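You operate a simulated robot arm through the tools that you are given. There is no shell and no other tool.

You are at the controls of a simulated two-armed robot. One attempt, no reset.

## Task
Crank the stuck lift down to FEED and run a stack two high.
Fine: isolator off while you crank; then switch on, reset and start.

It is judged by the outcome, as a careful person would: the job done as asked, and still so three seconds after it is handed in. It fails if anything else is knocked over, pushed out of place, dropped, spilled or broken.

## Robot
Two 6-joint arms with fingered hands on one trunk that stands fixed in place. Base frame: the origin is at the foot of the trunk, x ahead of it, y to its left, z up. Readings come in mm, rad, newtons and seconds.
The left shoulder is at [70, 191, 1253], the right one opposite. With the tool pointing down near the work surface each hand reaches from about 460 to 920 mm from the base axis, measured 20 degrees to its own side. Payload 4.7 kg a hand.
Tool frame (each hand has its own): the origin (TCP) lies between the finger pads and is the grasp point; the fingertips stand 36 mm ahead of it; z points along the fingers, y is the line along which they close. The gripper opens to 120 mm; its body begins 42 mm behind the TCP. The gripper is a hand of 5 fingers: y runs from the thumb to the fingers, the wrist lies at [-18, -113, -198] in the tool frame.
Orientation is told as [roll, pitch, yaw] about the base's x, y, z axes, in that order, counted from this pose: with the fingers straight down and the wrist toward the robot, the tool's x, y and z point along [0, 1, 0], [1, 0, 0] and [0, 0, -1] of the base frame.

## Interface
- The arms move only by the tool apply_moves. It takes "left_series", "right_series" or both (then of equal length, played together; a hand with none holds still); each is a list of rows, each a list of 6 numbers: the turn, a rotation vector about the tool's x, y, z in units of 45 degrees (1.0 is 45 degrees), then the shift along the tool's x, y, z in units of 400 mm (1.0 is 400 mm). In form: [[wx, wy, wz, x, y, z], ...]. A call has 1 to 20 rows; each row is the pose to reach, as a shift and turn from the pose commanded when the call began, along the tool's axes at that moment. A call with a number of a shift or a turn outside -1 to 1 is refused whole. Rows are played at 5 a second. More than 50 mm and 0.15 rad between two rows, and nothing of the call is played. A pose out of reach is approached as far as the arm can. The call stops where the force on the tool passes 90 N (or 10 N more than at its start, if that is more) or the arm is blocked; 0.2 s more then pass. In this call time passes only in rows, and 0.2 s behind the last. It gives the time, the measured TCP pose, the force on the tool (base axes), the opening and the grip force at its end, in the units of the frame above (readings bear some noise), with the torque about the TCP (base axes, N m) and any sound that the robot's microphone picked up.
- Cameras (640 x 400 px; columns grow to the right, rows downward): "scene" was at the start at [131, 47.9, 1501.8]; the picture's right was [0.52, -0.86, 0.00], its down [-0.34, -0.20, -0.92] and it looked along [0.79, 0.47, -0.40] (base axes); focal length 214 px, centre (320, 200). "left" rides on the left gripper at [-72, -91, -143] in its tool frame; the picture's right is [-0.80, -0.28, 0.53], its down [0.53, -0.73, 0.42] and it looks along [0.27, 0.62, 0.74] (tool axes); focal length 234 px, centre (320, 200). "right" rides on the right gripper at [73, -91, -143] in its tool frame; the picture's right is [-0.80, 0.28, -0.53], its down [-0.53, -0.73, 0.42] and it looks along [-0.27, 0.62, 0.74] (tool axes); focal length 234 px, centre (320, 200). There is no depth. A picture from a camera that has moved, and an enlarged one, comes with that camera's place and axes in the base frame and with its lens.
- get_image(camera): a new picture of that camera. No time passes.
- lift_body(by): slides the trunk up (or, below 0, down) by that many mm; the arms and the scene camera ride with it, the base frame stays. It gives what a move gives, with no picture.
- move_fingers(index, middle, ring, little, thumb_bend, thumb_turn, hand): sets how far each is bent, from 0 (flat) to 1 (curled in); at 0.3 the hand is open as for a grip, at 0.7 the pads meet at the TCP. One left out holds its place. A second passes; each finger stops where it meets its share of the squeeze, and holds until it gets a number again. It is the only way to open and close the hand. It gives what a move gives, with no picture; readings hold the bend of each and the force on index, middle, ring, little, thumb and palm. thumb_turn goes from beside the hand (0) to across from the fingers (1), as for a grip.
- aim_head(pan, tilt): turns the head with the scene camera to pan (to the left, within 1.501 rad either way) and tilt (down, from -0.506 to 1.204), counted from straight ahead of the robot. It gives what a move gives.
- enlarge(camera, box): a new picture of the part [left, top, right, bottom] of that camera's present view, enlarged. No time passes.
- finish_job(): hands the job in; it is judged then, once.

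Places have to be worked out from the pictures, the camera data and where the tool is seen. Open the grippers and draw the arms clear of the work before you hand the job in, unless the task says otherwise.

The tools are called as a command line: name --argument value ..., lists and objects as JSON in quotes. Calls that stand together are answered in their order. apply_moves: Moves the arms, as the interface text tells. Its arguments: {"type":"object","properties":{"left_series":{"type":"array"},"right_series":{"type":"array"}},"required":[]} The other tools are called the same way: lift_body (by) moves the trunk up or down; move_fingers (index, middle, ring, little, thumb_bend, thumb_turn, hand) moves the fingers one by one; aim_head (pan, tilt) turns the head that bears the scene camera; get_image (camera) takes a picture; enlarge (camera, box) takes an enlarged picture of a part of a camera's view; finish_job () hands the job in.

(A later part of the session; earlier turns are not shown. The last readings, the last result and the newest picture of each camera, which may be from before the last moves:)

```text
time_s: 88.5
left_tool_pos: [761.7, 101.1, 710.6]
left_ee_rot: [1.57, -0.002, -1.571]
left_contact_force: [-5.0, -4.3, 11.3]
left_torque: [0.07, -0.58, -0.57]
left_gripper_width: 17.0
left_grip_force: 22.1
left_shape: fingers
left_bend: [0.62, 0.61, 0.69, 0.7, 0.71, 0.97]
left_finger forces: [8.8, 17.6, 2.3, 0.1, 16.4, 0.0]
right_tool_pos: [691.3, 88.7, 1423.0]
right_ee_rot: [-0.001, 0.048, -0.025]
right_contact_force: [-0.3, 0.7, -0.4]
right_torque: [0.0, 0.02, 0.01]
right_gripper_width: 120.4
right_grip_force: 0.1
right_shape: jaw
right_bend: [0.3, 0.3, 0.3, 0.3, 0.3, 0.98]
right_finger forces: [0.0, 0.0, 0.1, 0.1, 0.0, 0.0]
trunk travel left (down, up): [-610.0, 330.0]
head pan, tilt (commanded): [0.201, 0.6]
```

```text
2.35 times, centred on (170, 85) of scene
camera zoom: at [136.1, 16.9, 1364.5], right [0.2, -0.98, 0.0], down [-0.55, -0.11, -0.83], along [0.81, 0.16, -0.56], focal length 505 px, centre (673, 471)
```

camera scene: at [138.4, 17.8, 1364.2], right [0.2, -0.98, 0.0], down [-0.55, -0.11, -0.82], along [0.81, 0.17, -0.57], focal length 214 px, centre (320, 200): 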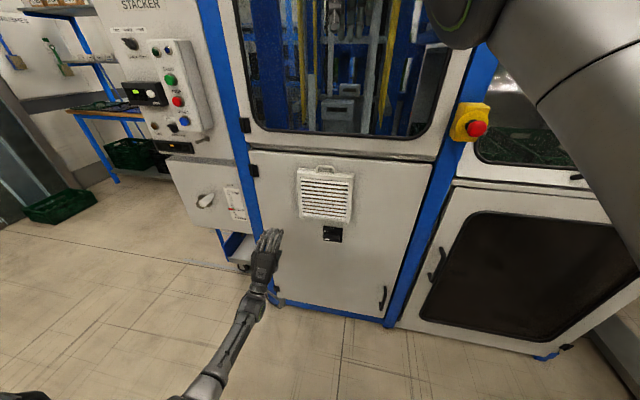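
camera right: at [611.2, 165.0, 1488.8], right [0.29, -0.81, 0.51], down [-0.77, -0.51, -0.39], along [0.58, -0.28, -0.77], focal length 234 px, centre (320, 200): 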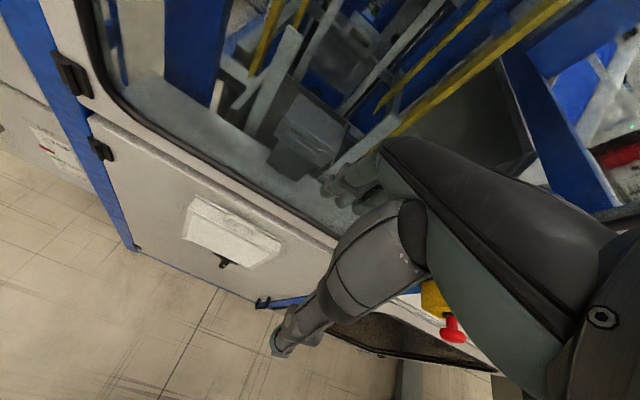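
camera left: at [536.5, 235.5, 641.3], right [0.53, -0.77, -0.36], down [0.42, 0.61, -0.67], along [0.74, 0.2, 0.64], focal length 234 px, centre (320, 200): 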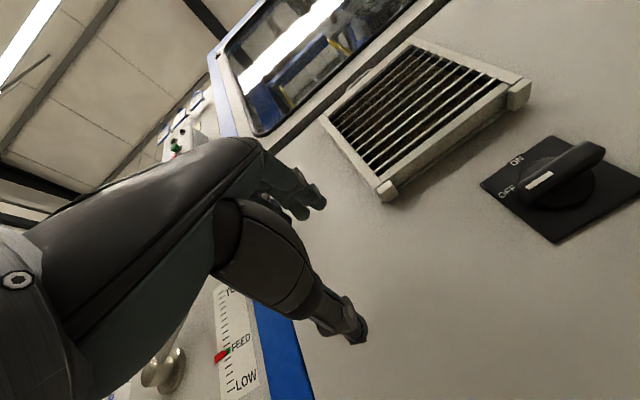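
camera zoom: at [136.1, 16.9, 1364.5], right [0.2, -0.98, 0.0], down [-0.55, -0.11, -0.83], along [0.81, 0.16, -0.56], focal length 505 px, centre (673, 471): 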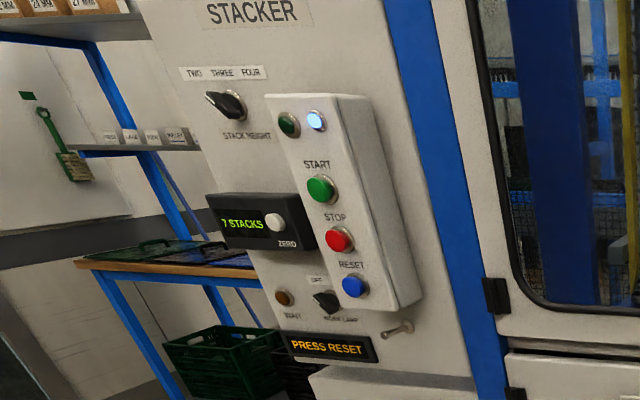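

Power is back: the display says PRESS RESET and the blue lamp is lit. I open the hand, back straight off the knob and check it stands at ON.

move_fingers --hand "left" --index 0.3 --middle 0.3 --ring 0.3 --little 0.3 --thumb_bend 0.3

apply_moves --left_series '[[0, 0, 0, 0, 0, -0.08], [0, 0, 0, 0, 0, -0.16], [0, 0, 0, 0, 0, -0.22]]'

enlarge --camera "scene" --box '[280, 210, 380, 310]'

get_image --camera "scene"

```text
time_s: 89.5
left_tool_pos: [762.2, 102.6, 710.2]
left_ee_rot: [1.566, -0.006, -1.568]
left_contact_force: [0.0, -0.7, -0.1]
left_torque: [-0.01, 0.01, -0.02]
left_gripper_width: 121.9
left_grip_force: 0.0
left_shape: fingers
left_bend: [0.3, 0.3, 0.3, 0.3, 0.3, 0.97]
left_finger forces: [0.1, 0.0, 0.0, 0.1, 0.0, 0.0]
right_tool_pos: [694.0, 88.9, 1422.0]
right_ee_rot: [0.0, 0.052, -0.024]
right_contact_force: [0.3, 0.8, 0.4]
right_torque: [-0.01, 0.02, -0.03]
right_gripper_width: 120.1
right_grip_force: 0.0
right_shape: jaw
right_bend: [0.3, 0.3, 0.3, 0.3, 0.3, 0.98]
right_finger forces: [0.1, 0.1, 0.0, 0.0, 0.1, 0.1]
trunk travel left (down, up): [-610.0, 330.0]
head pan, tilt (commanded): [0.201, 0.6]
```

```text
time_s: 90.3
left_tool_pos: [674.7, 102.5, 711.5]
left_ee_rot: [1.565, -0.004, -1.568]
left_contact_force: [-0.6, 0.3, -0.3]
left_torque: [-0.01, 0.0, -0.01]
left_gripper_width: 122.0
left_grip_force: 0.0
left_shape: fingers
left_bend: [0.3, 0.3, 0.3, 0.3, 0.3, 0.97]
left_finger forces: [0.0, 0.0, 0.0, 0.0, 0.0, 0.0]
right_tool_pos: [694.3, 90.3, 1422.4]
right_ee_rot: [-0.002, 0.049, -0.025]
right_contact_force: [-0.4, -0.4, 0.8]
right_torque: [0.03, -0.03, -0.01]
right_gripper_width: 120.3
right_grip_force: 0.1
right_shape: jaw
right_bend: [0.3, 0.3, 0.3, 0.3, 0.3, 0.98]
right_finger forces: [0.0, 0.0, 0.1, 0.0, 0.0, 0.0]
trunk travel left (down, up): [-610.0, 330.0]
head pan, tilt (commanded): [0.201, 0.6]
```

```text
4.00 times, centred on (330, 260) of scene
camera zoom: at [137.8, 17.6, 1364.3], right [0.2, -0.98, 0.0], down [-0.55, -0.11, -0.83], along [0.81, 0.16, -0.56], focal length 858 px, centre (280, -40)
```

zoom: 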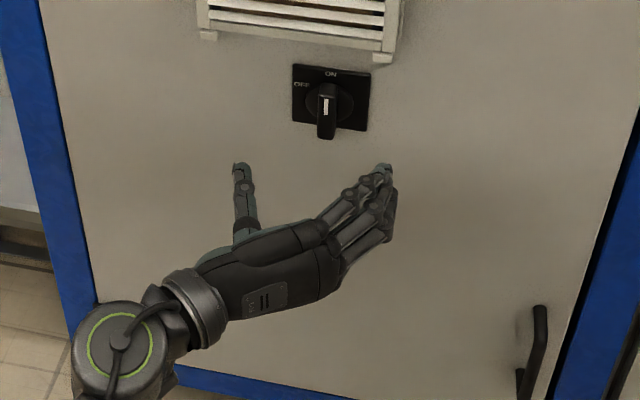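

```text
taken
camera scene: at [137.8, 17.6, 1364.3], right [0.2, -0.98, 0.0], down [-0.55, -0.11, -0.83], along [0.81, 0.16, -0.56], focal length 214 px, centre (320, 200)
```

scene: 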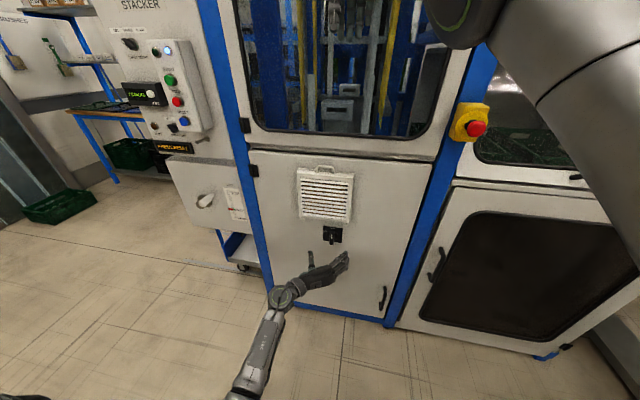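

The knob stands at ON. Next comes RESET: I retreat from the isolator, rolling the hand upright on the way left.

apply_moves --left_series '[[0, 0, -0.167, 0.006, -0.033, 0.002], [0, 0, -0.333, 0.012, -0.065, 0.004], [0, 0, -0.5, 0.018, -0.098, 0.006], [0, 0, -0.667, 0.023, -0.13, 0.008], [0, 0, -0.833, 0.029, -0.163, 0.01], [0, 0, -1.0, 0.035, -0.195, 0.0125]]'

apply_moves --left_series '[[0, 0, -0.167, 0.041, -0.03, 0], [0, 0, -0.333, 0.083, -0.059, 0], [0, 0, -0.5, 0.124, -0.089, 0], [0, 0, -0.667, 0.165, -0.118, 0], [0, 0, -0.833, 0.206, -0.148, 0], [0, 0, -1.0, 0.2475, -0.177, 0]]'

```text
time_s: 91.7
left_tool_pos: [679.7, 180.6, 723.6]
left_ee_rot: [1.565, -0.792, -1.567]
left_contact_force: [0.1, -0.7, 0.8]
left_torque: [-0.01, 0.04, 0.03]
left_gripper_width: 122.2
left_grip_force: 0.0
left_shape: fingers
left_bend: [0.3, 0.3, 0.3, 0.3, 0.3, 0.97]
left_finger forces: [0.0, 0.0, 0.0, 0.1, 0.1, 0.0]
right_tool_pos: [694.7, 90.1, 1422.2]
right_ee_rot: [-0.001, 0.05, -0.024]
right_contact_force: [0.2, 0.3, 0.2]
right_torque: [-0.01, 0.01, 0.0]
right_gripper_width: 120.1
right_grip_force: 0.1
right_shape: jaw
right_bend: [0.3, 0.3, 0.3, 0.3, 0.3, 0.98]
right_finger forces: [0.0, 0.1, 0.0, 0.1, 0.0, 0.0]
trunk travel left (down, up): [-610.0, 330.0]
head pan, tilt (commanded): [0.201, 0.6]
```

```text
time_s: 93.1
left_tool_pos: [679.4, 301.6, 743.6]
left_ee_rot: [-1.063, -1.564, 1.064]
left_contact_force: [-0.1, 0.2, 0.1]
left_torque: [0.0, -0.02, -0.01]
left_gripper_width: 121.8
left_grip_force: 0.1
left_shape: fingers
left_bend: [0.3, 0.3, 0.3, 0.3, 0.3, 0.97]
left_finger forces: [0.0, 0.0, 0.0, 0.0, 0.1, 0.0]
right_tool_pos: [694.9, 89.5, 1422.7]
right_ee_rot: [-0.001, 0.051, -0.024]
right_contact_force: [-0.3, 0.6, -0.4]
right_torque: [-0.02, -0.01, 0.02]
right_gripper_width: 119.9
right_grip_force: 0.0
right_shape: jaw
right_bend: [0.3, 0.3, 0.3, 0.3, 0.3, 0.98]
right_finger forces: [0.0, 0.0, 0.0, 0.0, 0.0, 0.0]
trunk travel left (down, up): [-610.0, 330.0]
head pan, tilt (commanded): [0.201, 0.6]
```

The hand is upright again at [679, 302, 744]. I retrace the known path up and left toward the panel, and shape the hand for pressing: index out, other fingers curled.

apply_moves --left_series '[[0, 0, 0, 0.059, 0.083, -0.006], [0, 0, 0, 0.1175, 0.166, -0.012], [0, 0, 0, 0.176, 0.249, -0.018], [0, 0, 0, 0.235, 0.3325, -0.024], [0, 0, 0, 0.294, 0.416, -0.03], [0, 0, 0, 0.3525, 0.499, -0.036], [0, 0, 0, 0.411, 0.582, -0.042], [0, 0, 0, 0.47, 0.665, -0.0475]]'

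move_fingers --hand "left" --index 0.2 --middle 1.0 --ring 1.0 --little 1.0 --thumb_bend 0.9

aim_head --pan 0.65 --tilt 0.45

get_image --camera "scene"

get_image --camera "left"

```text
time_s: 94.9
left_tool_pos: [659.6, 489.0, 1009.6]
left_ee_rot: [-0.875, -1.567, 0.877]
left_contact_force: [-0.5, 0.6, -0.3]
left_torque: [0.03, 0.01, -0.03]
left_gripper_width: 122.1
left_grip_force: 0.0
left_shape: fingers
left_bend: [0.3, 0.3, 0.3, 0.3, 0.3, 0.98]
left_finger forces: [0.0, 0.0, 0.1, 0.0, 0.0, 0.1]
right_tool_pos: [692.0, 89.4, 1423.2]
right_ee_rot: [-0.002, 0.049, -0.025]
right_contact_force: [0.1, 0.1, -1.0]
right_torque: [-0.01, 0.0, -0.03]
right_gripper_width: 120.0
right_grip_force: 0.0
right_shape: jaw
right_bend: [0.3, 0.3, 0.3, 0.3, 0.3, 0.98]
right_finger forces: [0.0, 0.0, 0.1, 0.1, 0.0, 0.0]
trunk travel left (down, up): [-610.0, 330.0]
head pan, tilt (commanded): [0.201, 0.6]
```

```text
time_s: 95.9
left_tool_pos: [659.8, 487.6, 1007.7]
left_ee_rot: [-0.898, -1.566, 0.899]
left_contact_force: [0.5, 0.7, 0.5]
left_torque: [-0.03, 0.0, 0.02]
left_gripper_width: 43.2
left_grip_force: 0.1
left_shape: fingers
left_bend: [0.2, 1.0, 1.0, 1.0, 0.9, 0.98]
left_finger forces: [0.0, 0.0, 0.1, 0.0, 0.0, 0.0]
right_tool_pos: [694.6, 88.9, 1422.3]
right_ee_rot: [-0.003, 0.051, -0.025]
right_contact_force: [0.1, 0.2, -0.4]
right_torque: [0.01, -0.04, -0.01]
right_gripper_width: 119.9
right_grip_force: 0.0
right_shape: jaw
right_bend: [0.3, 0.3, 0.3, 0.3, 0.3, 0.98]
right_finger forces: [0.0, 0.0, 0.0, 0.0, 0.0, 0.0]
trunk travel left (down, up): [-610.0, 330.0]
head pan, tilt (commanded): [0.201, 0.6]
```

```text
time_s: 96.8
left_tool_pos: [660.4, 488.6, 1008.7]
left_ee_rot: [-0.898, -1.565, 0.898]
left_contact_force: [0.6, -0.6, 0.2]
left_torque: [0.01, 0.0, -0.01]
left_gripper_width: 43.5
left_grip_force: 0.0
left_shape: fingers
left_bend: [0.2, 1.0, 1.0, 1.0, 0.9, 0.98]
left_finger forces: [0.0, 0.0, 0.0, 0.0, 0.0, 0.0]
right_tool_pos: [693.6, 89.3, 1422.8]
right_ee_rot: [-0.002, 0.048, -0.023]
right_contact_force: [0.4, -0.9, -0.7]
right_torque: [-0.01, 0.0, 0.0]
right_gripper_width: 120.2
right_grip_force: 0.0
right_shape: jaw
right_bend: [0.3, 0.3, 0.3, 0.3, 0.3, 0.98]
right_finger forces: [0.0, 0.1, 0.1, 0.0, 0.0, 0.0]
trunk travel left (down, up): [-610.0, 330.0]
head pan, tilt (commanded): [0.649, 0.45]
```

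```text
taken
camera scene: at [125.0, 55.7, 1377.8], right [0.6, -0.8, 0.0], down [-0.35, -0.26, -0.9], along [0.72, 0.54, -0.44], focal length 214 px, centre (320, 200)
```

scene: 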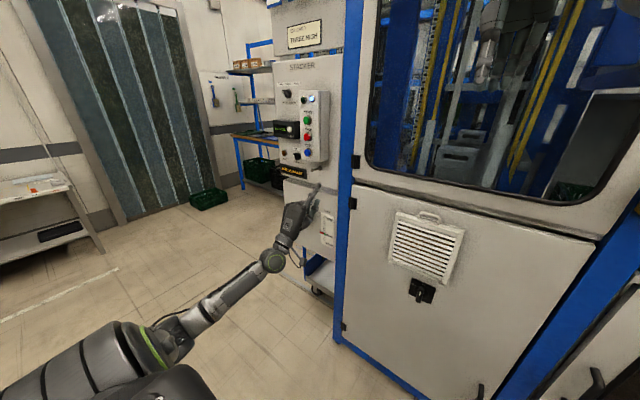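

```text
taken
camera left: at [516.8, 415.8, 917.9], right [0.53, -0.8, -0.28], down [0.42, 0.53, -0.74], along [0.74, 0.27, 0.62], focal length 234 px, centre (320, 200)
```

left: 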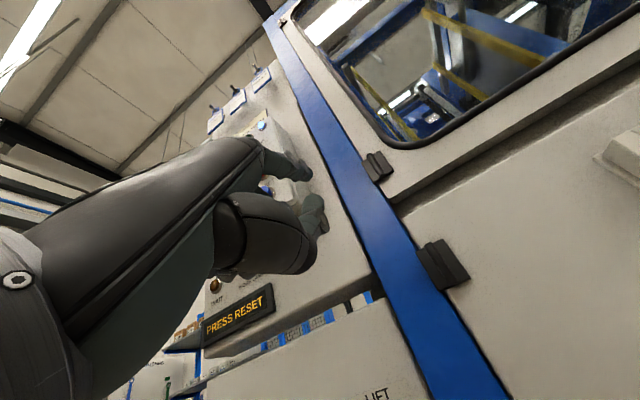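

The hand now makes a pointing shape. I zoom both cameras to find where the index fingertip is relative to the TCP.

enlarge --camera "scene" --box '[260, 80, 350, 240]'

enlarge --camera "left" --box '[230, 110, 350, 260]'

```text
2.50 times, centred on (305, 160) of scene
camera zoom: at [125.0, 55.7, 1377.8], right [0.6, -0.8, 0.0], down [-0.35, -0.26, -0.9], along [0.72, 0.54, -0.44], focal length 536 px, centre (358, 300)
```

zoom: 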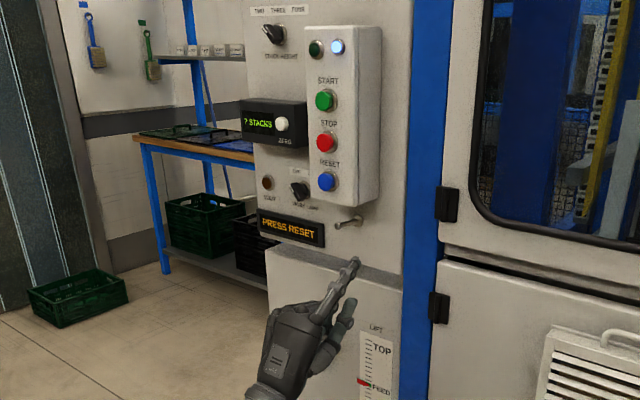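

```text
2.67 times, centred on (290, 185) of left
camera zoom: at [516.8, 415.8, 917.9], right [0.53, -0.8, -0.28], down [0.42, 0.53, -0.74], along [0.74, 0.27, 0.62], focal length 624 px, centre (400, 240)
```

zoom: 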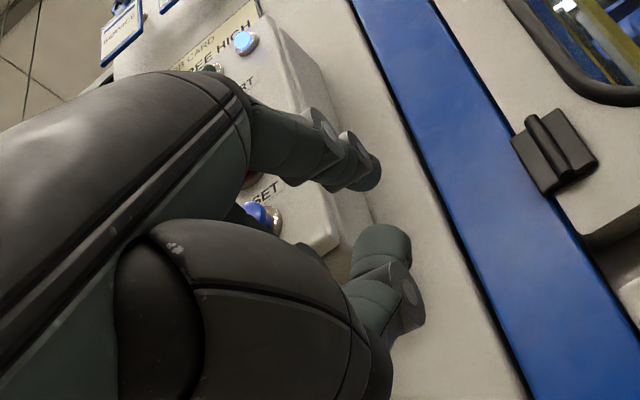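

At bend 0.2 the index points mostly upward (tip 87 mm above, 24 mm ahead of the TCP). I bend it more so that it points forward, and look again.

move_fingers --hand "left" --index 0.5 --thumb_bend 0.6 --thumb_turn 0.3

enlarge --camera "scene" --box '[260, 80, 350, 240]'

enlarge --camera "left" --box '[230, 110, 390, 310]'

```text
time_s: 97.8
left_tool_pos: [660.0, 489.0, 1008.3]
left_ee_rot: [-0.889, -1.566, 0.888]
left_contact_force: [-0.1, 0.4, -0.4]
left_torque: [-0.03, -0.03, 0.0]
left_gripper_width: 98.0
left_grip_force: 0.1
left_shape: fingers
left_bend: [0.5, 1.0, 1.0, 1.0, 0.6, 0.3]
left_finger forces: [0.1, 0.0, 0.1, 0.1, 0.1, 0.0]
right_tool_pos: [693.2, 89.4, 1423.0]
right_ee_rot: [-0.001, 0.051, -0.025]
right_contact_force: [0.8, 0.1, 0.6]
right_torque: [0.0, 0.02, 0.02]
right_gripper_width: 120.0
right_grip_force: 0.1
right_shape: jaw
right_bend: [0.3, 0.3, 0.3, 0.3, 0.3, 0.98]
right_finger forces: [0.1, 0.0, 0.0, 0.1, 0.1, 0.0]
trunk travel left (down, up): [-610.0, 330.0]
head pan, tilt (commanded): [0.649, 0.45]
```

```text
2.50 times, centred on (305, 160) of scene
camera zoom: at [125.0, 55.8, 1377.8], right [0.6, -0.8, 0.0], down [-0.35, -0.26, -0.9], along [0.72, 0.54, -0.44], focal length 536 px, centre (358, 300)
```

zoom: 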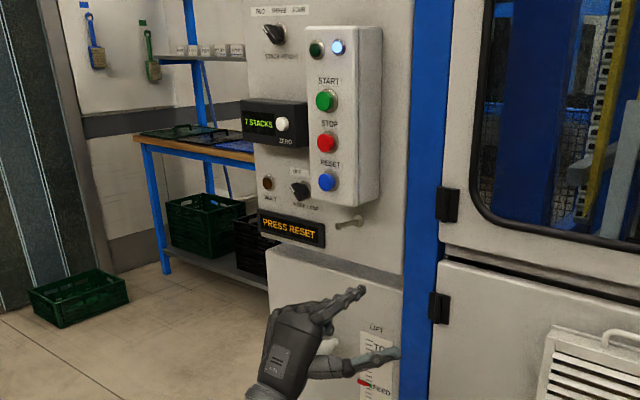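

```text
2.00 times, centred on (310, 210) of left
camera zoom: at [516.8, 415.8, 917.9], right [0.53, -0.8, -0.28], down [0.42, 0.53, -0.74], along [0.74, 0.27, 0.62], focal length 468 px, centre (340, 180)
```

zoom: 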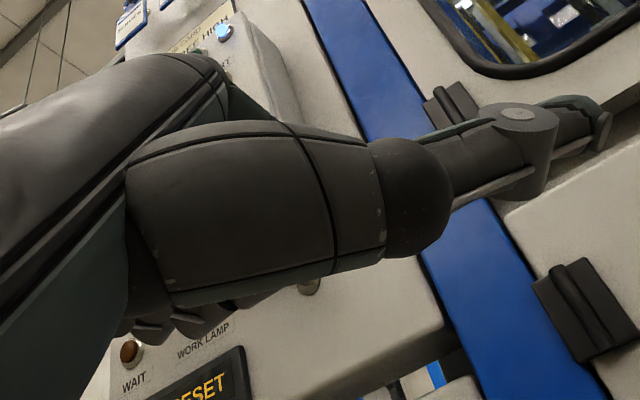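

The thumb turned sideways blocks the camera. I put it back across but open (below), and bend the index to 0.6 so its tip leads.

move_fingers --hand "left" --index 0.58 --thumb_bend 0.2 --thumb_turn 0.98

enlarge --camera "scene" --box '[260, 80, 350, 240]'

enlarge --camera "left" --box '[230, 110, 390, 310]'

```text
time_s: 98.8
left_tool_pos: [660.2, 488.9, 1008.3]
left_ee_rot: [-0.893, -1.566, 0.893]
left_contact_force: [-0.1, 0.5, 0.1]
left_torque: [0.01, 0.03, 0.0]
left_gripper_width: 92.1
left_grip_force: 0.0
left_shape: fingers
left_bend: [0.57, 1.0, 1.0, 1.0, 0.2, 0.95]
left_finger forces: [0.1, 0.0, 0.0, 0.1, 0.0, 0.0]
right_tool_pos: [694.5, 88.7, 1421.8]
right_ee_rot: [-0.001, 0.051, -0.023]
right_contact_force: [0.7, -0.1, -0.6]
right_torque: [0.01, 0.0, 0.01]
right_gripper_width: 120.1
right_grip_force: 0.0
right_shape: jaw
right_bend: [0.3, 0.3, 0.3, 0.3, 0.3, 0.98]
right_finger forces: [0.0, 0.0, 0.1, 0.0, 0.1, 0.1]
trunk travel left (down, up): [-610.0, 330.0]
head pan, tilt (commanded): [0.649, 0.45]
```

```text
2.50 times, centred on (305, 160) of scene
camera zoom: at [125.0, 55.8, 1377.8], right [0.6, -0.8, 0.0], down [-0.35, -0.26, -0.9], along [0.72, 0.54, -0.44], focal length 536 px, centre (358, 300)
```

zoom: 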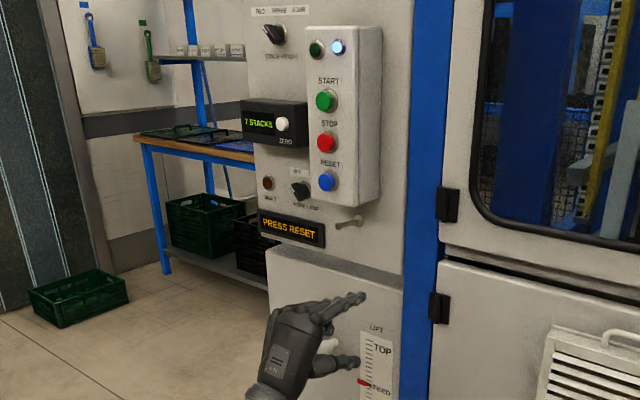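

```text
2.00 times, centred on (310, 210) of left
camera zoom: at [516.8, 415.8, 917.9], right [0.53, -0.8, -0.28], down [0.42, 0.53, -0.74], along [0.74, 0.27, 0.62], focal length 468 px, centre (340, 180)
```

zoom: 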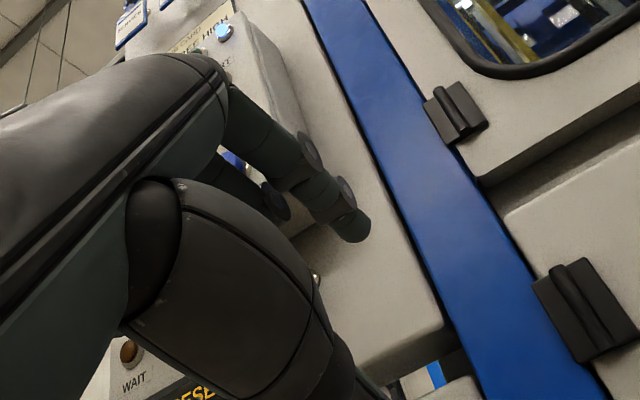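

The index tip is at about [699, 482, 1038], i.e. 39 mm ahead, 30 mm above and 7 mm right of the TCP. RESET lies near [752, 590, 1181]. I raise the trunk 120 mm and move the hand to stand 60 mm in front of RESET.

lift_body --by 120

apply_moves --left_series '[[0, 0, 0, 0.09, 0.02, -0.01], [0, 0, 0, 0.18, 0.04, -0.02], [0, 0, 0, 0.27, 0.056, -0.025]]'

get_image --camera "scene"

get_image --camera "left"

```text
time_s: 100.3
left_tool_pos: [661.1, 490.1, 1128.6]
left_ee_rot: [-0.876, -1.564, 0.877]
left_contact_force: [0.3, 0.0, 0.0]
left_torque: [-0.02, 0.04, -0.04]
left_gripper_width: 92.3
left_grip_force: 0.1
left_shape: fingers
left_bend: [0.57, 1.0, 1.0, 1.0, 0.2, 0.95]
left_finger forces: [0.0, 0.0, 0.0, 0.0, 0.0, 0.0]
right_tool_pos: [693.8, 89.1, 1543.2]
right_ee_rot: [-0.002, 0.05, -0.024]
right_contact_force: [0.9, 0.9, -0.8]
right_torque: [-0.03, -0.03, 0.03]
right_gripper_width: 120.3
right_grip_force: 0.0
right_shape: jaw
right_bend: [0.3, 0.3, 0.3, 0.3, 0.3, 0.98]
right_finger forces: [0.0, 0.0, 0.0, 0.0, 0.1, 0.1]
trunk travel left (down, up): [-730.0, 210.0]
head pan, tilt (commanded): [0.649, 0.45]
```

```text
time_s: 101.1
left_tool_pos: [649.1, 597.8, 1150.7]
left_ee_rot: [-0.951, -1.561, 0.951]
left_contact_force: [-0.1, 0.0, -0.5]
left_torque: [-0.03, 0.02, -0.01]
left_gripper_width: 91.9
left_grip_force: 0.0
left_shape: fingers
left_bend: [0.57, 1.0, 1.0, 1.0, 0.2, 0.95]
left_finger forces: [0.1, 0.1, 0.0, 0.1, 0.0, 0.0]
right_tool_pos: [694.6, 90.4, 1542.0]
right_ee_rot: [-0.001, 0.051, -0.024]
right_contact_force: [-0.1, 0.3, 0.1]
right_torque: [0.03, -0.03, 0.0]
right_gripper_width: 119.9
right_grip_force: 0.0
right_shape: jaw
right_bend: [0.3, 0.3, 0.3, 0.3, 0.3, 0.98]
right_finger forces: [0.0, 0.0, 0.0, 0.0, 0.0, 0.0]
trunk travel left (down, up): [-730.0, 210.0]
head pan, tilt (commanded): [0.649, 0.45]
```

```text
taken
camera scene: at [124.8, 56.3, 1497.7], right [0.6, -0.8, 0.0], down [-0.35, -0.26, -0.9], along [0.72, 0.54, -0.44], focal length 214 px, centre (320, 200)
```

scene: 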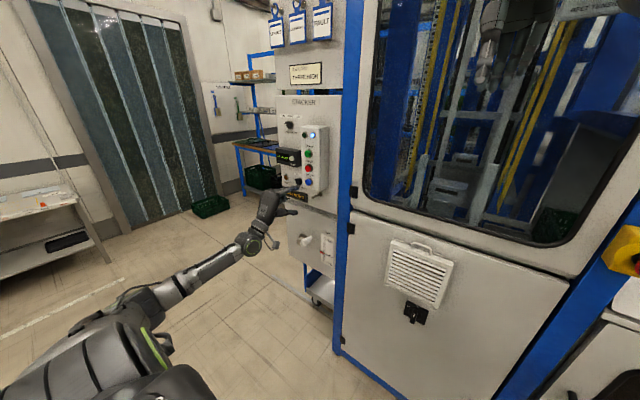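

```text
taken
camera left: at [506.1, 525.4, 1059.4], right [0.53, -0.8, -0.28], down [0.42, 0.53, -0.74], along [0.74, 0.27, 0.62], focal length 234 px, centre (320, 200)
```

left: 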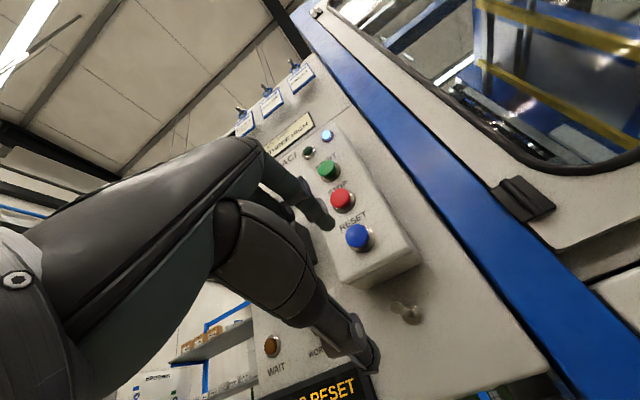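

enlarge --camera "scene" --box '[260, 110, 340, 220]'

enlarge --camera "left" --box '[270, 120, 430, 320]'

```text
3.64 times, centred on (300, 165) of scene
camera zoom: at [124.8, 56.3, 1497.7], right [0.6, -0.8, 0.0], down [-0.35, -0.26, -0.9], along [0.72, 0.54, -0.44], focal length 780 px, centre (393, 327)
```

zoom: 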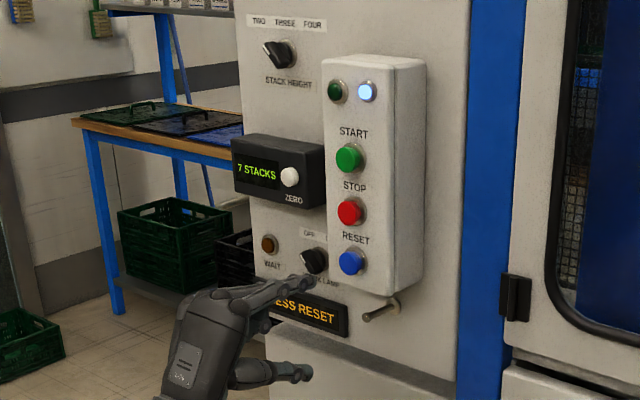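

```text
2.00 times, centred on (350, 220) of left
camera zoom: at [506.1, 525.4, 1059.4], right [0.53, -0.8, -0.28], down [0.42, 0.53, -0.74], along [0.74, 0.27, 0.62], focal length 468 px, centre (260, 160)
```

zoom: 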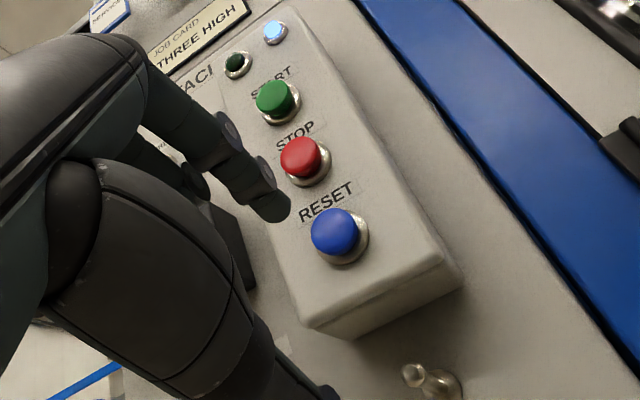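

Both views agree: RESET's face is at [745, 586, 1185], START's at [745, 585, 1301], and the index tip at [686, 594, 1178]. I shift 8 mm right, 7 mm up and advance 48 mm, stopping just short of RESET.

apply_moves --left_series '[[0, 0, 0, -0.02, 0.0175, 0.03], [0, 0, 0, -0.02, 0.0175, 0.08], [0, 0, 0, -0.02, 0.0175, 0.12]]'

enlarge --camera "left" --box '[270, 120, 430, 320]'

enlarge --camera "scene" --box '[270, 120, 340, 220]'

```text
time_s: 101.9
left_tool_pos: [697.9, 589.5, 1156.6]
left_ee_rot: [-0.926, -1.565, 0.929]
left_contact_force: [-1.6, 0.4, -0.6]
left_torque: [-0.04, -0.05, -0.01]
left_gripper_width: 91.7
left_grip_force: 0.3
left_shape: fingers
left_bend: [0.57, 1.0, 1.0, 1.0, 0.2, 0.95]
left_finger forces: [1.4, 0.0, 0.1, 0.0, 0.0, 0.1]
right_tool_pos: [693.9, 89.9, 1542.9]
right_ee_rot: [-0.002, 0.05, -0.025]
right_contact_force: [-0.2, 0.0, 0.3]
right_torque: [0.0, 0.0, -0.02]
right_gripper_width: 120.1
right_grip_force: 0.1
right_shape: jaw
right_bend: [0.3, 0.3, 0.3, 0.3, 0.3, 0.98]
right_finger forces: [0.1, 0.0, 0.0, 0.1, 0.0, 0.1]
trunk travel left (down, up): [-730.0, 210.0]
head pan, tilt (commanded): [0.649, 0.45]
```

```text
2.00 times, centred on (350, 220) of left
camera zoom: at [554.3, 516.3, 1066.2], right [0.53, -0.8, -0.28], down [0.42, 0.53, -0.74], along [0.74, 0.27, 0.62], focal length 468 px, centre (260, 160)
```

zoom: 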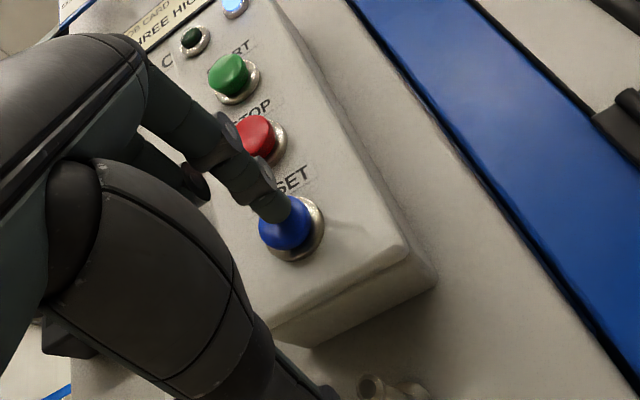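

```text
4.00 times, centred on (305, 170) of scene
camera zoom: at [125.3, 55.8, 1497.8], right [0.6, -0.8, 0.0], down [-0.35, -0.26, -0.9], along [0.72, 0.54, -0.44], focal length 858 px, centre (380, 320)
```

zoom: 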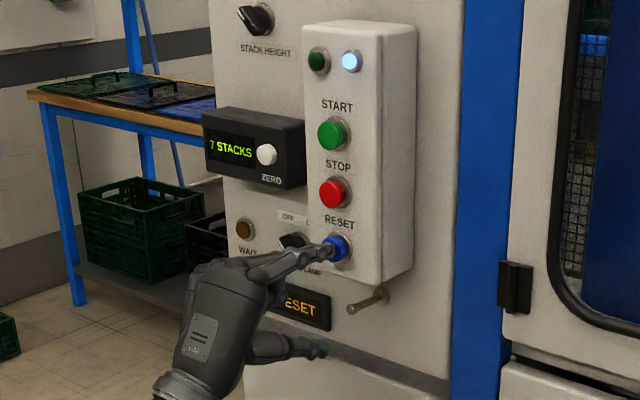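

The tip rests on RESET (1.4 N), a touch high. I lower it 3 mm and press in 8 mm.

apply_moves --left_series '[[0, 0, 0, 0, -0.008, 0.008], [0, 0, 0, 0, -0.008, 0.02]]'

enlarge --camera "scene" --box '[270, 120, 340, 220]'

```text
time_s: 102.5
left_tool_pos: [702.0, 589.8, 1157.1]
left_ee_rot: [-1.539, -1.567, 1.542]
left_contact_force: [-12.3, -1.2, -1.2]
left_torque: [-0.01, -0.39, -0.17]
left_gripper_width: 91.7
left_grip_force: 6.0
left_shape: fingers
left_bend: [0.57, 1.0, 1.0, 1.0, 0.2, 0.95]
left_finger forces: [12.1, 0.0, 0.0, 0.0, 0.0, 0.1]
right_tool_pos: [690.8, 88.9, 1545.1]
right_ee_rot: [-0.002, 0.048, -0.025]
right_contact_force: [-0.3, 0.1, 0.1]
right_torque: [0.01, -0.04, -0.01]
right_gripper_width: 119.8
right_grip_force: 0.1
right_shape: jaw
right_bend: [0.3, 0.3, 0.3, 0.3, 0.3, 0.98]
right_finger forces: [0.1, 0.0, 0.0, 0.1, 0.0, 0.1]
trunk travel left (down, up): [-730.0, 210.0]
head pan, tilt (commanded): [0.649, 0.45]
heard: click
```

```text
4.00 times, centred on (305, 170) of scene
camera zoom: at [120.6, 55.5, 1498.2], right [0.61, -0.8, 0.0], down [-0.34, -0.26, -0.9], along [0.72, 0.54, -0.43], focal length 858 px, centre (380, 320)
```

zoom: 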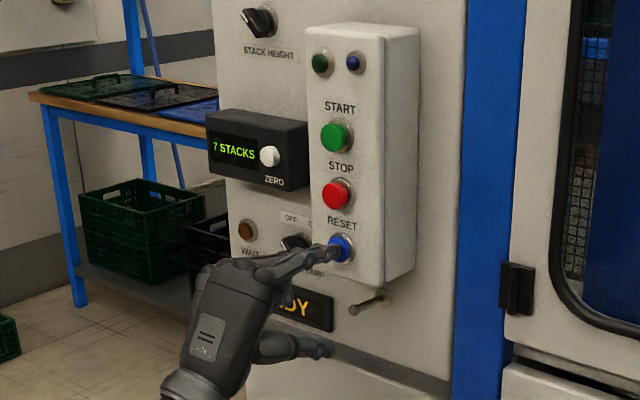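

A click, and the display changed to READY. I retract the finger, raise the trunk by 116 mm to the height of START, and check alignment.

apply_moves --left_series '[[0, 0, 0, 0, 0, -0.08], [0, 0, 0, 0, 0, -0.13]]'

lift_body --by 116

enlarge --camera "left" --box '[270, 120, 430, 320]'

get_image --camera "scene"

enlarge --camera "scene" --box '[260, 140, 350, 270]'

```text
time_s: 103.1
left_tool_pos: [654.0, 588.2, 1154.3]
left_ee_rot: [-1.225, -1.567, 1.224]
left_contact_force: [0.1, -0.7, 0.1]
left_torque: [-0.01, 0.02, 0.0]
left_gripper_width: 91.8
left_grip_force: 0.0
left_shape: fingers
left_bend: [0.57, 1.0, 1.0, 1.0, 0.2, 0.95]
left_finger forces: [0.1, 0.0, 0.1, 0.0, 0.0, 0.1]
right_tool_pos: [693.1, 88.7, 1543.4]
right_ee_rot: [-0.001, 0.051, -0.026]
right_contact_force: [0.1, -0.5, 0.0]
right_torque: [-0.01, -0.05, 0.01]
right_gripper_width: 120.0
right_grip_force: 0.0
right_shape: jaw
right_bend: [0.3, 0.3, 0.3, 0.3, 0.3, 0.98]
right_finger forces: [0.1, 0.1, 0.0, 0.1, 0.1, 0.0]
trunk travel left (down, up): [-730.0, 210.0]
head pan, tilt (commanded): [0.649, 0.45]
```

```text
time_s: 104.6
left_tool_pos: [655.1, 588.9, 1268.4]
left_ee_rot: [-0.88, -1.563, 0.881]
left_contact_force: [0.2, -0.2, 0.2]
left_torque: [0.0, -0.01, -0.01]
left_gripper_width: 92.0
left_grip_force: 0.1
left_shape: fingers
left_bend: [0.57, 1.0, 1.0, 1.0, 0.2, 0.95]
left_finger forces: [0.0, 0.0, 0.0, 0.0, 0.0, 0.1]
right_tool_pos: [694.0, 89.7, 1660.0]
right_ee_rot: [-0.003, 0.051, -0.024]
right_contact_force: [0.4, -0.4, 0.5]
right_torque: [-0.01, 0.02, 0.0]
right_gripper_width: 119.9
right_grip_force: 0.1
right_shape: jaw
right_bend: [0.3, 0.3, 0.3, 0.3, 0.3, 0.98]
right_finger forces: [0.1, 0.0, 0.0, 0.0, 0.0, 0.0]
trunk travel left (down, up): [-846.0, 94.0]
head pan, tilt (commanded): [0.649, 0.45]
```

```text
2.00 times, centred on (350, 220) of left
camera zoom: at [511.7, 515.5, 1178.0], right [0.53, -0.8, -0.28], down [0.42, 0.53, -0.74], along [0.74, 0.27, 0.62], focal length 468 px, centre (260, 160)
```

zoom: 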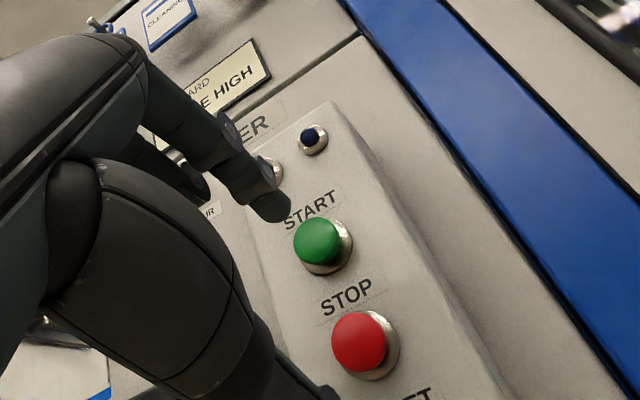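

```text
taken
camera scene: at [125.5, 56.0, 1613.7], right [0.6, -0.8, 0.0], down [-0.35, -0.26, -0.9], along [0.72, 0.54, -0.44], focal length 214 px, centre (320, 200)
```

scene: 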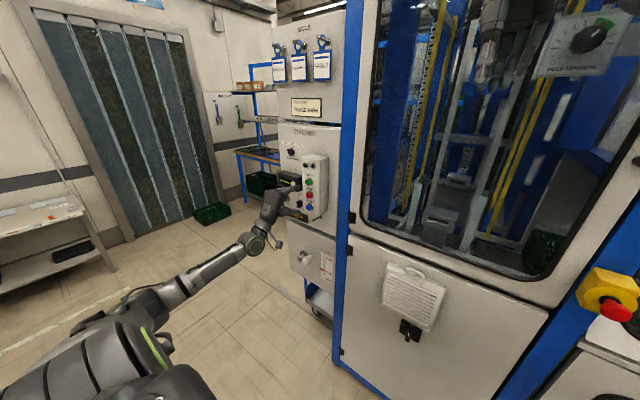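

```text
3.08 times, centred on (305, 205) of scene
camera zoom: at [125.5, 56.0, 1613.7], right [0.6, -0.8, 0.0], down [-0.35, -0.26, -0.9], along [0.72, 0.54, -0.44], focal length 660 px, centre (366, 185)
```

zoom: 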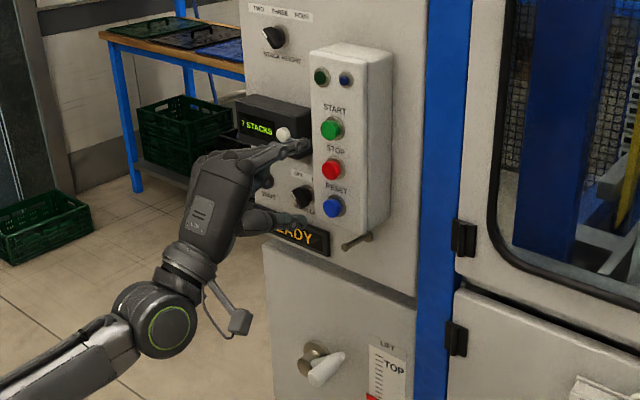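

The display reads READY, selector at TWO, lift pointer at FEED. I raise the tip 5 mm to match START and move in until just short of it.

apply_moves --left_series '[[0, 0, 0, 0, 0.0125, 0.04], [0, 0, 0, 0, 0.0125, 0.09]]'

enlarge --camera "left" --box '[270, 120, 430, 320]'

enlarge --camera "scene" --box '[270, 140, 340, 240]'

```text
time_s: 105.2
left_tool_pos: [692.1, 587.9, 1274.2]
left_ee_rot: [-0.616, -1.563, 0.621]
left_contact_force: [0.6, -0.7, -0.4]
left_torque: [0.02, 0.01, -0.01]
left_gripper_width: 92.0
left_grip_force: 0.0
left_shape: fingers
left_bend: [0.57, 1.0, 1.0, 1.0, 0.2, 0.95]
left_finger forces: [0.0, 0.0, 0.0, 0.0, 0.0, 0.0]
right_tool_pos: [696.2, 88.7, 1657.5]
right_ee_rot: [-0.001, 0.051, -0.025]
right_contact_force: [0.2, 0.8, 0.2]
right_torque: [-0.01, 0.07, 0.0]
right_gripper_width: 120.3
right_grip_force: 0.1
right_shape: jaw
right_bend: [0.3, 0.3, 0.3, 0.3, 0.3, 0.98]
right_finger forces: [0.0, 0.0, 0.0, 0.1, 0.0, 0.1]
trunk travel left (down, up): [-846.0, 94.0]
head pan, tilt (commanded): [0.649, 0.45]
```

```text
2.00 times, centred on (350, 220) of left
camera zoom: at [548.7, 515.2, 1182.8], right [0.53, -0.8, -0.28], down [0.42, 0.53, -0.74], along [0.74, 0.27, 0.62], focal length 468 px, centre (260, 160)
```

zoom: 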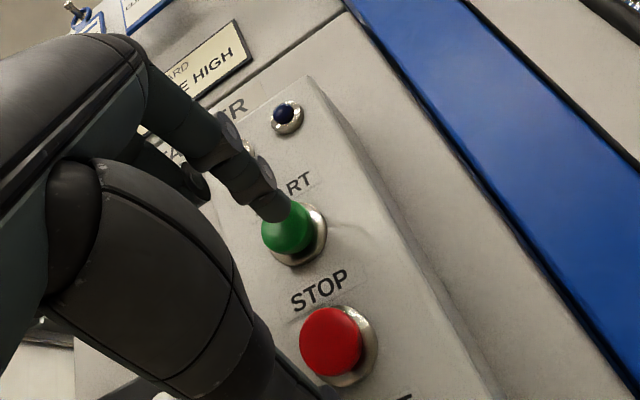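

```text
4.00 times, centred on (305, 190) of scene
camera zoom: at [127.0, 55.6, 1613.6], right [0.6, -0.8, 0.0], down [-0.35, -0.26, -0.9], along [0.72, 0.54, -0.44], focal length 858 px, centre (380, 240)
```

zoom: 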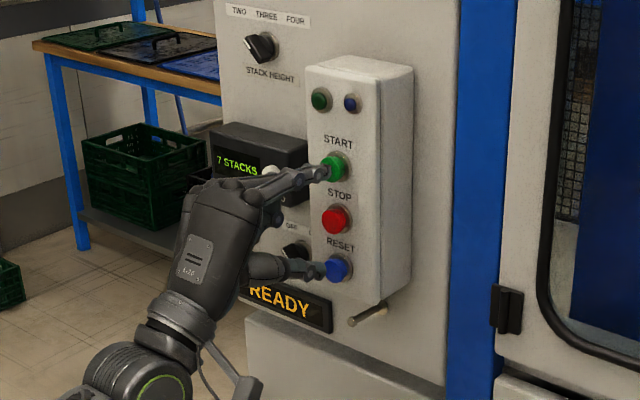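

The index is right on START, but the open thumb hangs in front of RESET and would press it too. I back off 50 mm, curl the thumb in and check again.

apply_moves --left_series '[[0, 0, 0, 0, 0, -0.07], [0, 0, 0, 0, 0, -0.14]]'

move_fingers --hand "left" --thumb_bend 1.0

enlarge --camera "left" --box '[230, 100, 430, 320]'

enlarge --camera "scene" --box '[270, 140, 340, 240]'

```text
time_s: 105.8
left_tool_pos: [634.1, 588.3, 1274.5]
left_ee_rot: [-1.062, -1.565, 1.062]
left_contact_force: [-0.7, -0.4, 1.1]
left_torque: [-0.01, 0.02, 0.02]
left_gripper_width: 92.1
left_grip_force: 0.1
left_shape: fingers
left_bend: [0.57, 1.0, 1.0, 1.0, 0.2, 0.95]
left_finger forces: [0.0, 0.0, 0.0, 0.1, 0.0, 0.1]
right_tool_pos: [692.5, 89.0, 1658.7]
right_ee_rot: [-0.001, 0.05, -0.023]
right_contact_force: [-0.5, 0.8, -0.6]
right_torque: [-0.02, -0.01, 0.02]
right_gripper_width: 119.8
right_grip_force: 0.0
right_shape: jaw
right_bend: [0.3, 0.3, 0.3, 0.3, 0.3, 0.98]
right_finger forces: [0.1, 0.1, 0.1, 0.0, 0.1, 0.1]
trunk travel left (down, up): [-846.0, 94.0]
head pan, tilt (commanded): [0.649, 0.45]
```

```text
time_s: 106.8
left_tool_pos: [635.6, 589.2, 1273.9]
left_ee_rot: [-0.893, -1.566, 0.893]
left_contact_force: [-0.6, 0.6, -1.1]
left_torque: [0.0, 0.03, 0.02]
left_gripper_width: 16.6
left_grip_force: 0.0
left_shape: fingers
left_bend: [0.49, 1.0, 1.0, 1.0, 0.9, 1.0]
left_finger forces: [0.1, 0.0, 0.0, 0.0, 0.1, 0.1]
right_tool_pos: [694.1, 90.1, 1658.1]
right_ee_rot: [-0.003, 0.051, -0.025]
right_contact_force: [0.0, -1.0, 0.2]
right_torque: [0.0, -0.01, 0.02]
right_gripper_width: 120.0
right_grip_force: 0.0
right_shape: jaw
right_bend: [0.3, 0.3, 0.3, 0.3, 0.3, 0.98]
right_finger forces: [0.1, 0.0, 0.1, 0.0, 0.0, 0.0]
trunk travel left (down, up): [-846.0, 94.0]
head pan, tilt (commanded): [0.649, 0.45]
```

```text
1.82 times, centred on (330, 210) of left
camera zoom: at [491.9, 516.1, 1182.8], right [0.53, -0.8, -0.28], down [0.42, 0.53, -0.74], along [0.74, 0.27, 0.62], focal length 426 px, centre (302, 182)
```

zoom: 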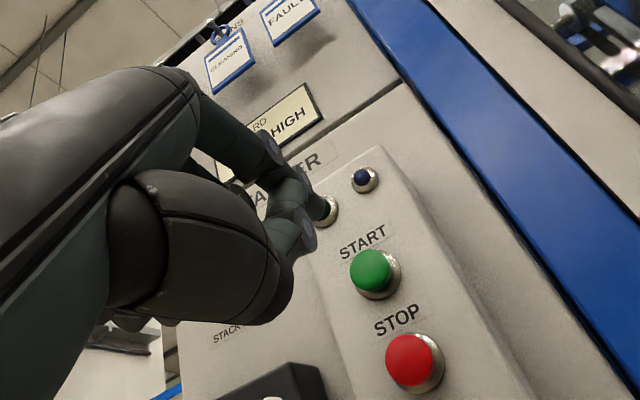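

```text
4.00 times, centred on (305, 190) of scene
camera zoom: at [125.1, 55.9, 1613.8], right [0.6, -0.8, 0.0], down [-0.35, -0.26, -0.9], along [0.72, 0.54, -0.44], focal length 858 px, centre (380, 240)
```

zoom: 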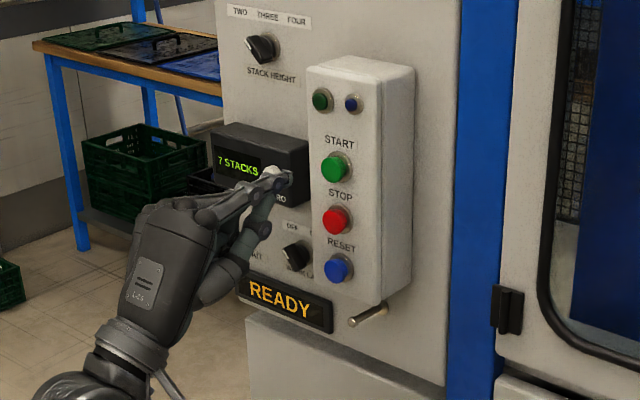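

The curled thumb now supports the index from below; the tip is at about [676, 582, 1310]. I lower it 9 mm, shift 3 mm left and approach to just short of START.

apply_moves --left_series '[[0, 0, 0, 0.0075, -0.0225, 0.05], [0, 0, 0, 0.0075, -0.0225, 0.1], [0, 0, 0, 0.0075, -0.0225, 0.155]]'

enlarge --camera "left" --box '[230, 100, 430, 320]'

enlarge --camera "scene" --box '[270, 140, 340, 240]'

```text
time_s: 107.6
left_tool_pos: [697.1, 591.7, 1265.1]
left_ee_rot: [-0.794, -1.565, 0.797]
left_contact_force: [-1.0, -0.1, 0.6]
left_torque: [-0.02, -0.01, 0.0]
left_gripper_width: 16.5
left_grip_force: 0.5
left_shape: fingers
left_bend: [0.49, 1.0, 1.0, 1.0, 0.9, 1.0]
left_finger forces: [0.4, 0.0, 0.0, 0.1, 0.0, 0.0]
right_tool_pos: [694.9, 88.2, 1657.3]
right_ee_rot: [-0.001, 0.052, -0.024]
right_contact_force: [0.4, 0.0, 0.0]
right_torque: [-0.01, -0.01, 0.02]
right_gripper_width: 120.0
right_grip_force: 0.0
right_shape: jaw
right_bend: [0.3, 0.3, 0.3, 0.3, 0.3, 0.98]
right_finger forces: [0.1, 0.0, 0.1, 0.0, 0.0, 0.0]
trunk travel left (down, up): [-846.0, 94.0]
head pan, tilt (commanded): [0.649, 0.45]
```

```text
1.82 times, centred on (330, 210) of left
camera zoom: at [553.2, 518.0, 1173.6], right [0.53, -0.8, -0.28], down [0.42, 0.53, -0.74], along [0.74, 0.27, 0.62], focal length 426 px, centre (302, 182)
```

zoom: 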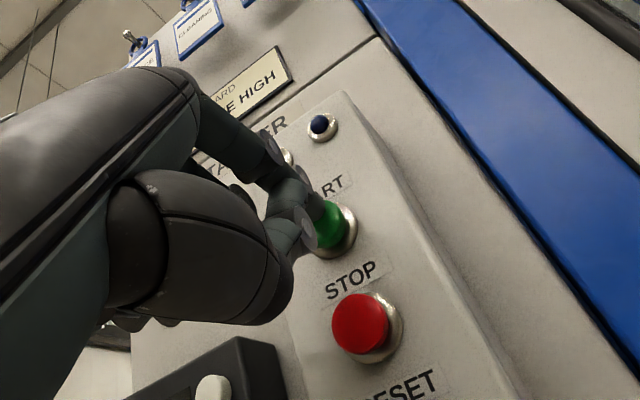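

```text
4.00 times, centred on (305, 190) of scene
camera zoom: at [125.7, 55.4, 1613.8], right [0.6, -0.8, 0.0], down [-0.35, -0.26, -0.9], along [0.72, 0.54, -0.44], focal length 858 px, centre (380, 240)
```

zoom: 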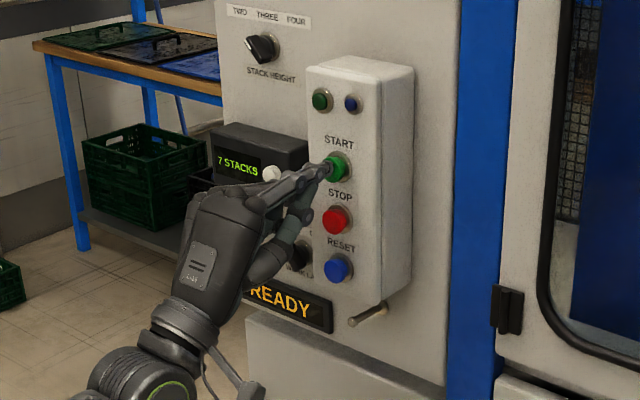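

The fingertip rests on START with nothing near STOP or RESET. I press in 8 mm.

apply_moves --left_series '[[0, 0, 0, -0.004, 0, 0.01], [0, 0, 0, -0.004, 0, 0.022]]'

enlarge --camera "scene" --box '[270, 140, 340, 240]'

```text
time_s: 108.2
left_tool_pos: [701.5, 590.3, 1265.5]
left_ee_rot: [-1.239, -1.565, 1.242]
left_contact_force: [-9.9, -0.3, -3.1]
left_torque: [0.02, -0.32, -0.16]
left_gripper_width: 16.0
left_grip_force: 5.4
left_shape: fingers
left_bend: [0.49, 1.0, 1.0, 1.0, 0.9, 1.0]
left_finger forces: [10.5, 0.0, 0.1, 0.0, 0.1, 0.0]
right_tool_pos: [689.1, 89.8, 1660.7]
right_ee_rot: [-0.001, 0.047, -0.023]
right_contact_force: [-0.2, -0.3, -0.5]
right_torque: [0.0, 0.01, 0.01]
right_gripper_width: 119.9
right_grip_force: 0.2
right_shape: jaw
right_bend: [0.3, 0.3, 0.3, 0.3, 0.3, 0.98]
right_finger forces: [0.0, 0.1, 0.1, 0.0, 0.0, 0.0]
trunk travel left (down, up): [-846.0, 94.0]
head pan, tilt (commanded): [0.649, 0.45]
heard: click
```

```text
4.00 times, centred on (305, 190) of scene
camera zoom: at [121.1, 56.0, 1614.0], right [0.61, -0.8, 0.0], down [-0.34, -0.26, -0.9], along [0.72, 0.54, -0.43], focal length 858 px, centre (380, 240)
```

zoom: 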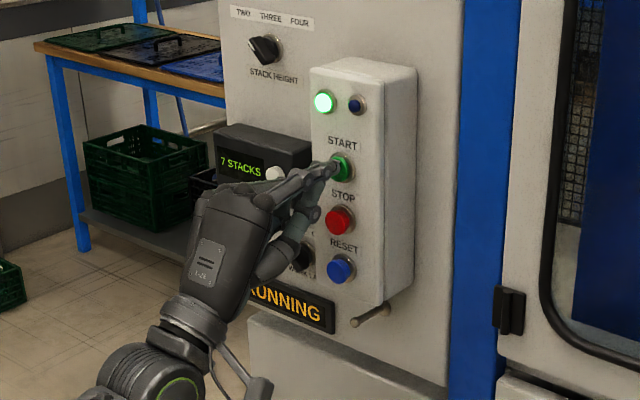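

A click; the green lamp is lit and the display says RUNNING. I withdraw the finger straight back and watch the machine work.

apply_moves --left_series '[[0, 0, 0, 0, 0, -0.08], [0, 0, 0, 0, 0, -0.18], [0, 0, 0, 0, 0, -0.26]]'

get_image --camera "scene"

enlarge --camera "scene" --box '[270, 140, 340, 240]'

```text
time_s: 109.0
left_tool_pos: [600.4, 589.8, 1266.1]
left_ee_rot: [-1.035, -1.566, 1.038]
left_contact_force: [0.1, 0.1, -0.8]
left_torque: [-0.01, 0.03, 0.03]
left_gripper_width: 16.8
left_grip_force: 0.2
left_shape: fingers
left_bend: [0.49, 1.0, 1.0, 1.0, 0.9, 1.0]
left_finger forces: [0.0, 0.0, 0.0, 0.0, 0.0, 0.0]
right_tool_pos: [690.4, 88.8, 1659.8]
right_ee_rot: [-0.002, 0.049, -0.025]
right_contact_force: [-0.9, -0.6, 0.0]
right_torque: [0.01, -0.03, -0.04]
right_gripper_width: 119.8
right_grip_force: 0.0
right_shape: jaw
right_bend: [0.3, 0.3, 0.3, 0.3, 0.3, 0.98]
right_finger forces: [0.1, 0.1, 0.1, 0.0, 0.0, 0.0]
trunk travel left (down, up): [-846.0, 94.0]
head pan, tilt (commanded): [0.649, 0.45]
```

```text
taken
camera scene: at [123.3, 55.9, 1613.9], right [0.6, -0.8, 0.0], down [-0.35, -0.26, -0.9], along [0.72, 0.54, -0.43], focal length 214 px, centre (320, 200)
```

scene: 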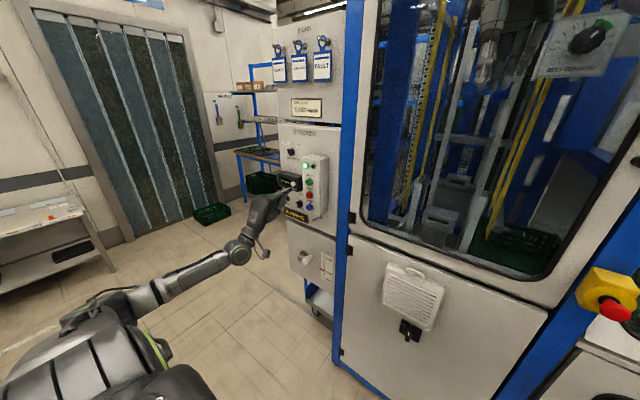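

```text
4.00 times, centred on (305, 190) of scene
camera zoom: at [123.3, 55.9, 1613.9], right [0.6, -0.8, 0.0], down [-0.35, -0.26, -0.9], along [0.72, 0.54, -0.43], focal length 858 px, centre (380, 240)
```

zoom: 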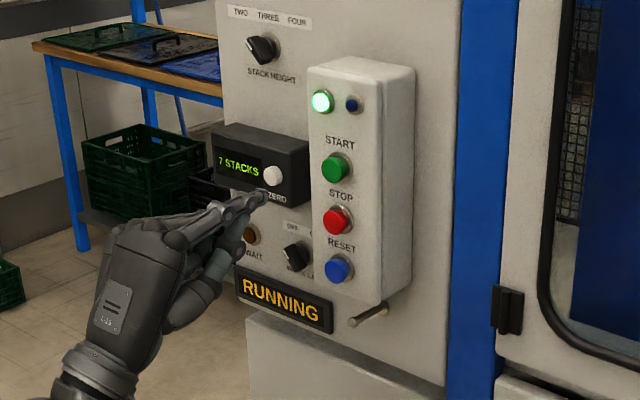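

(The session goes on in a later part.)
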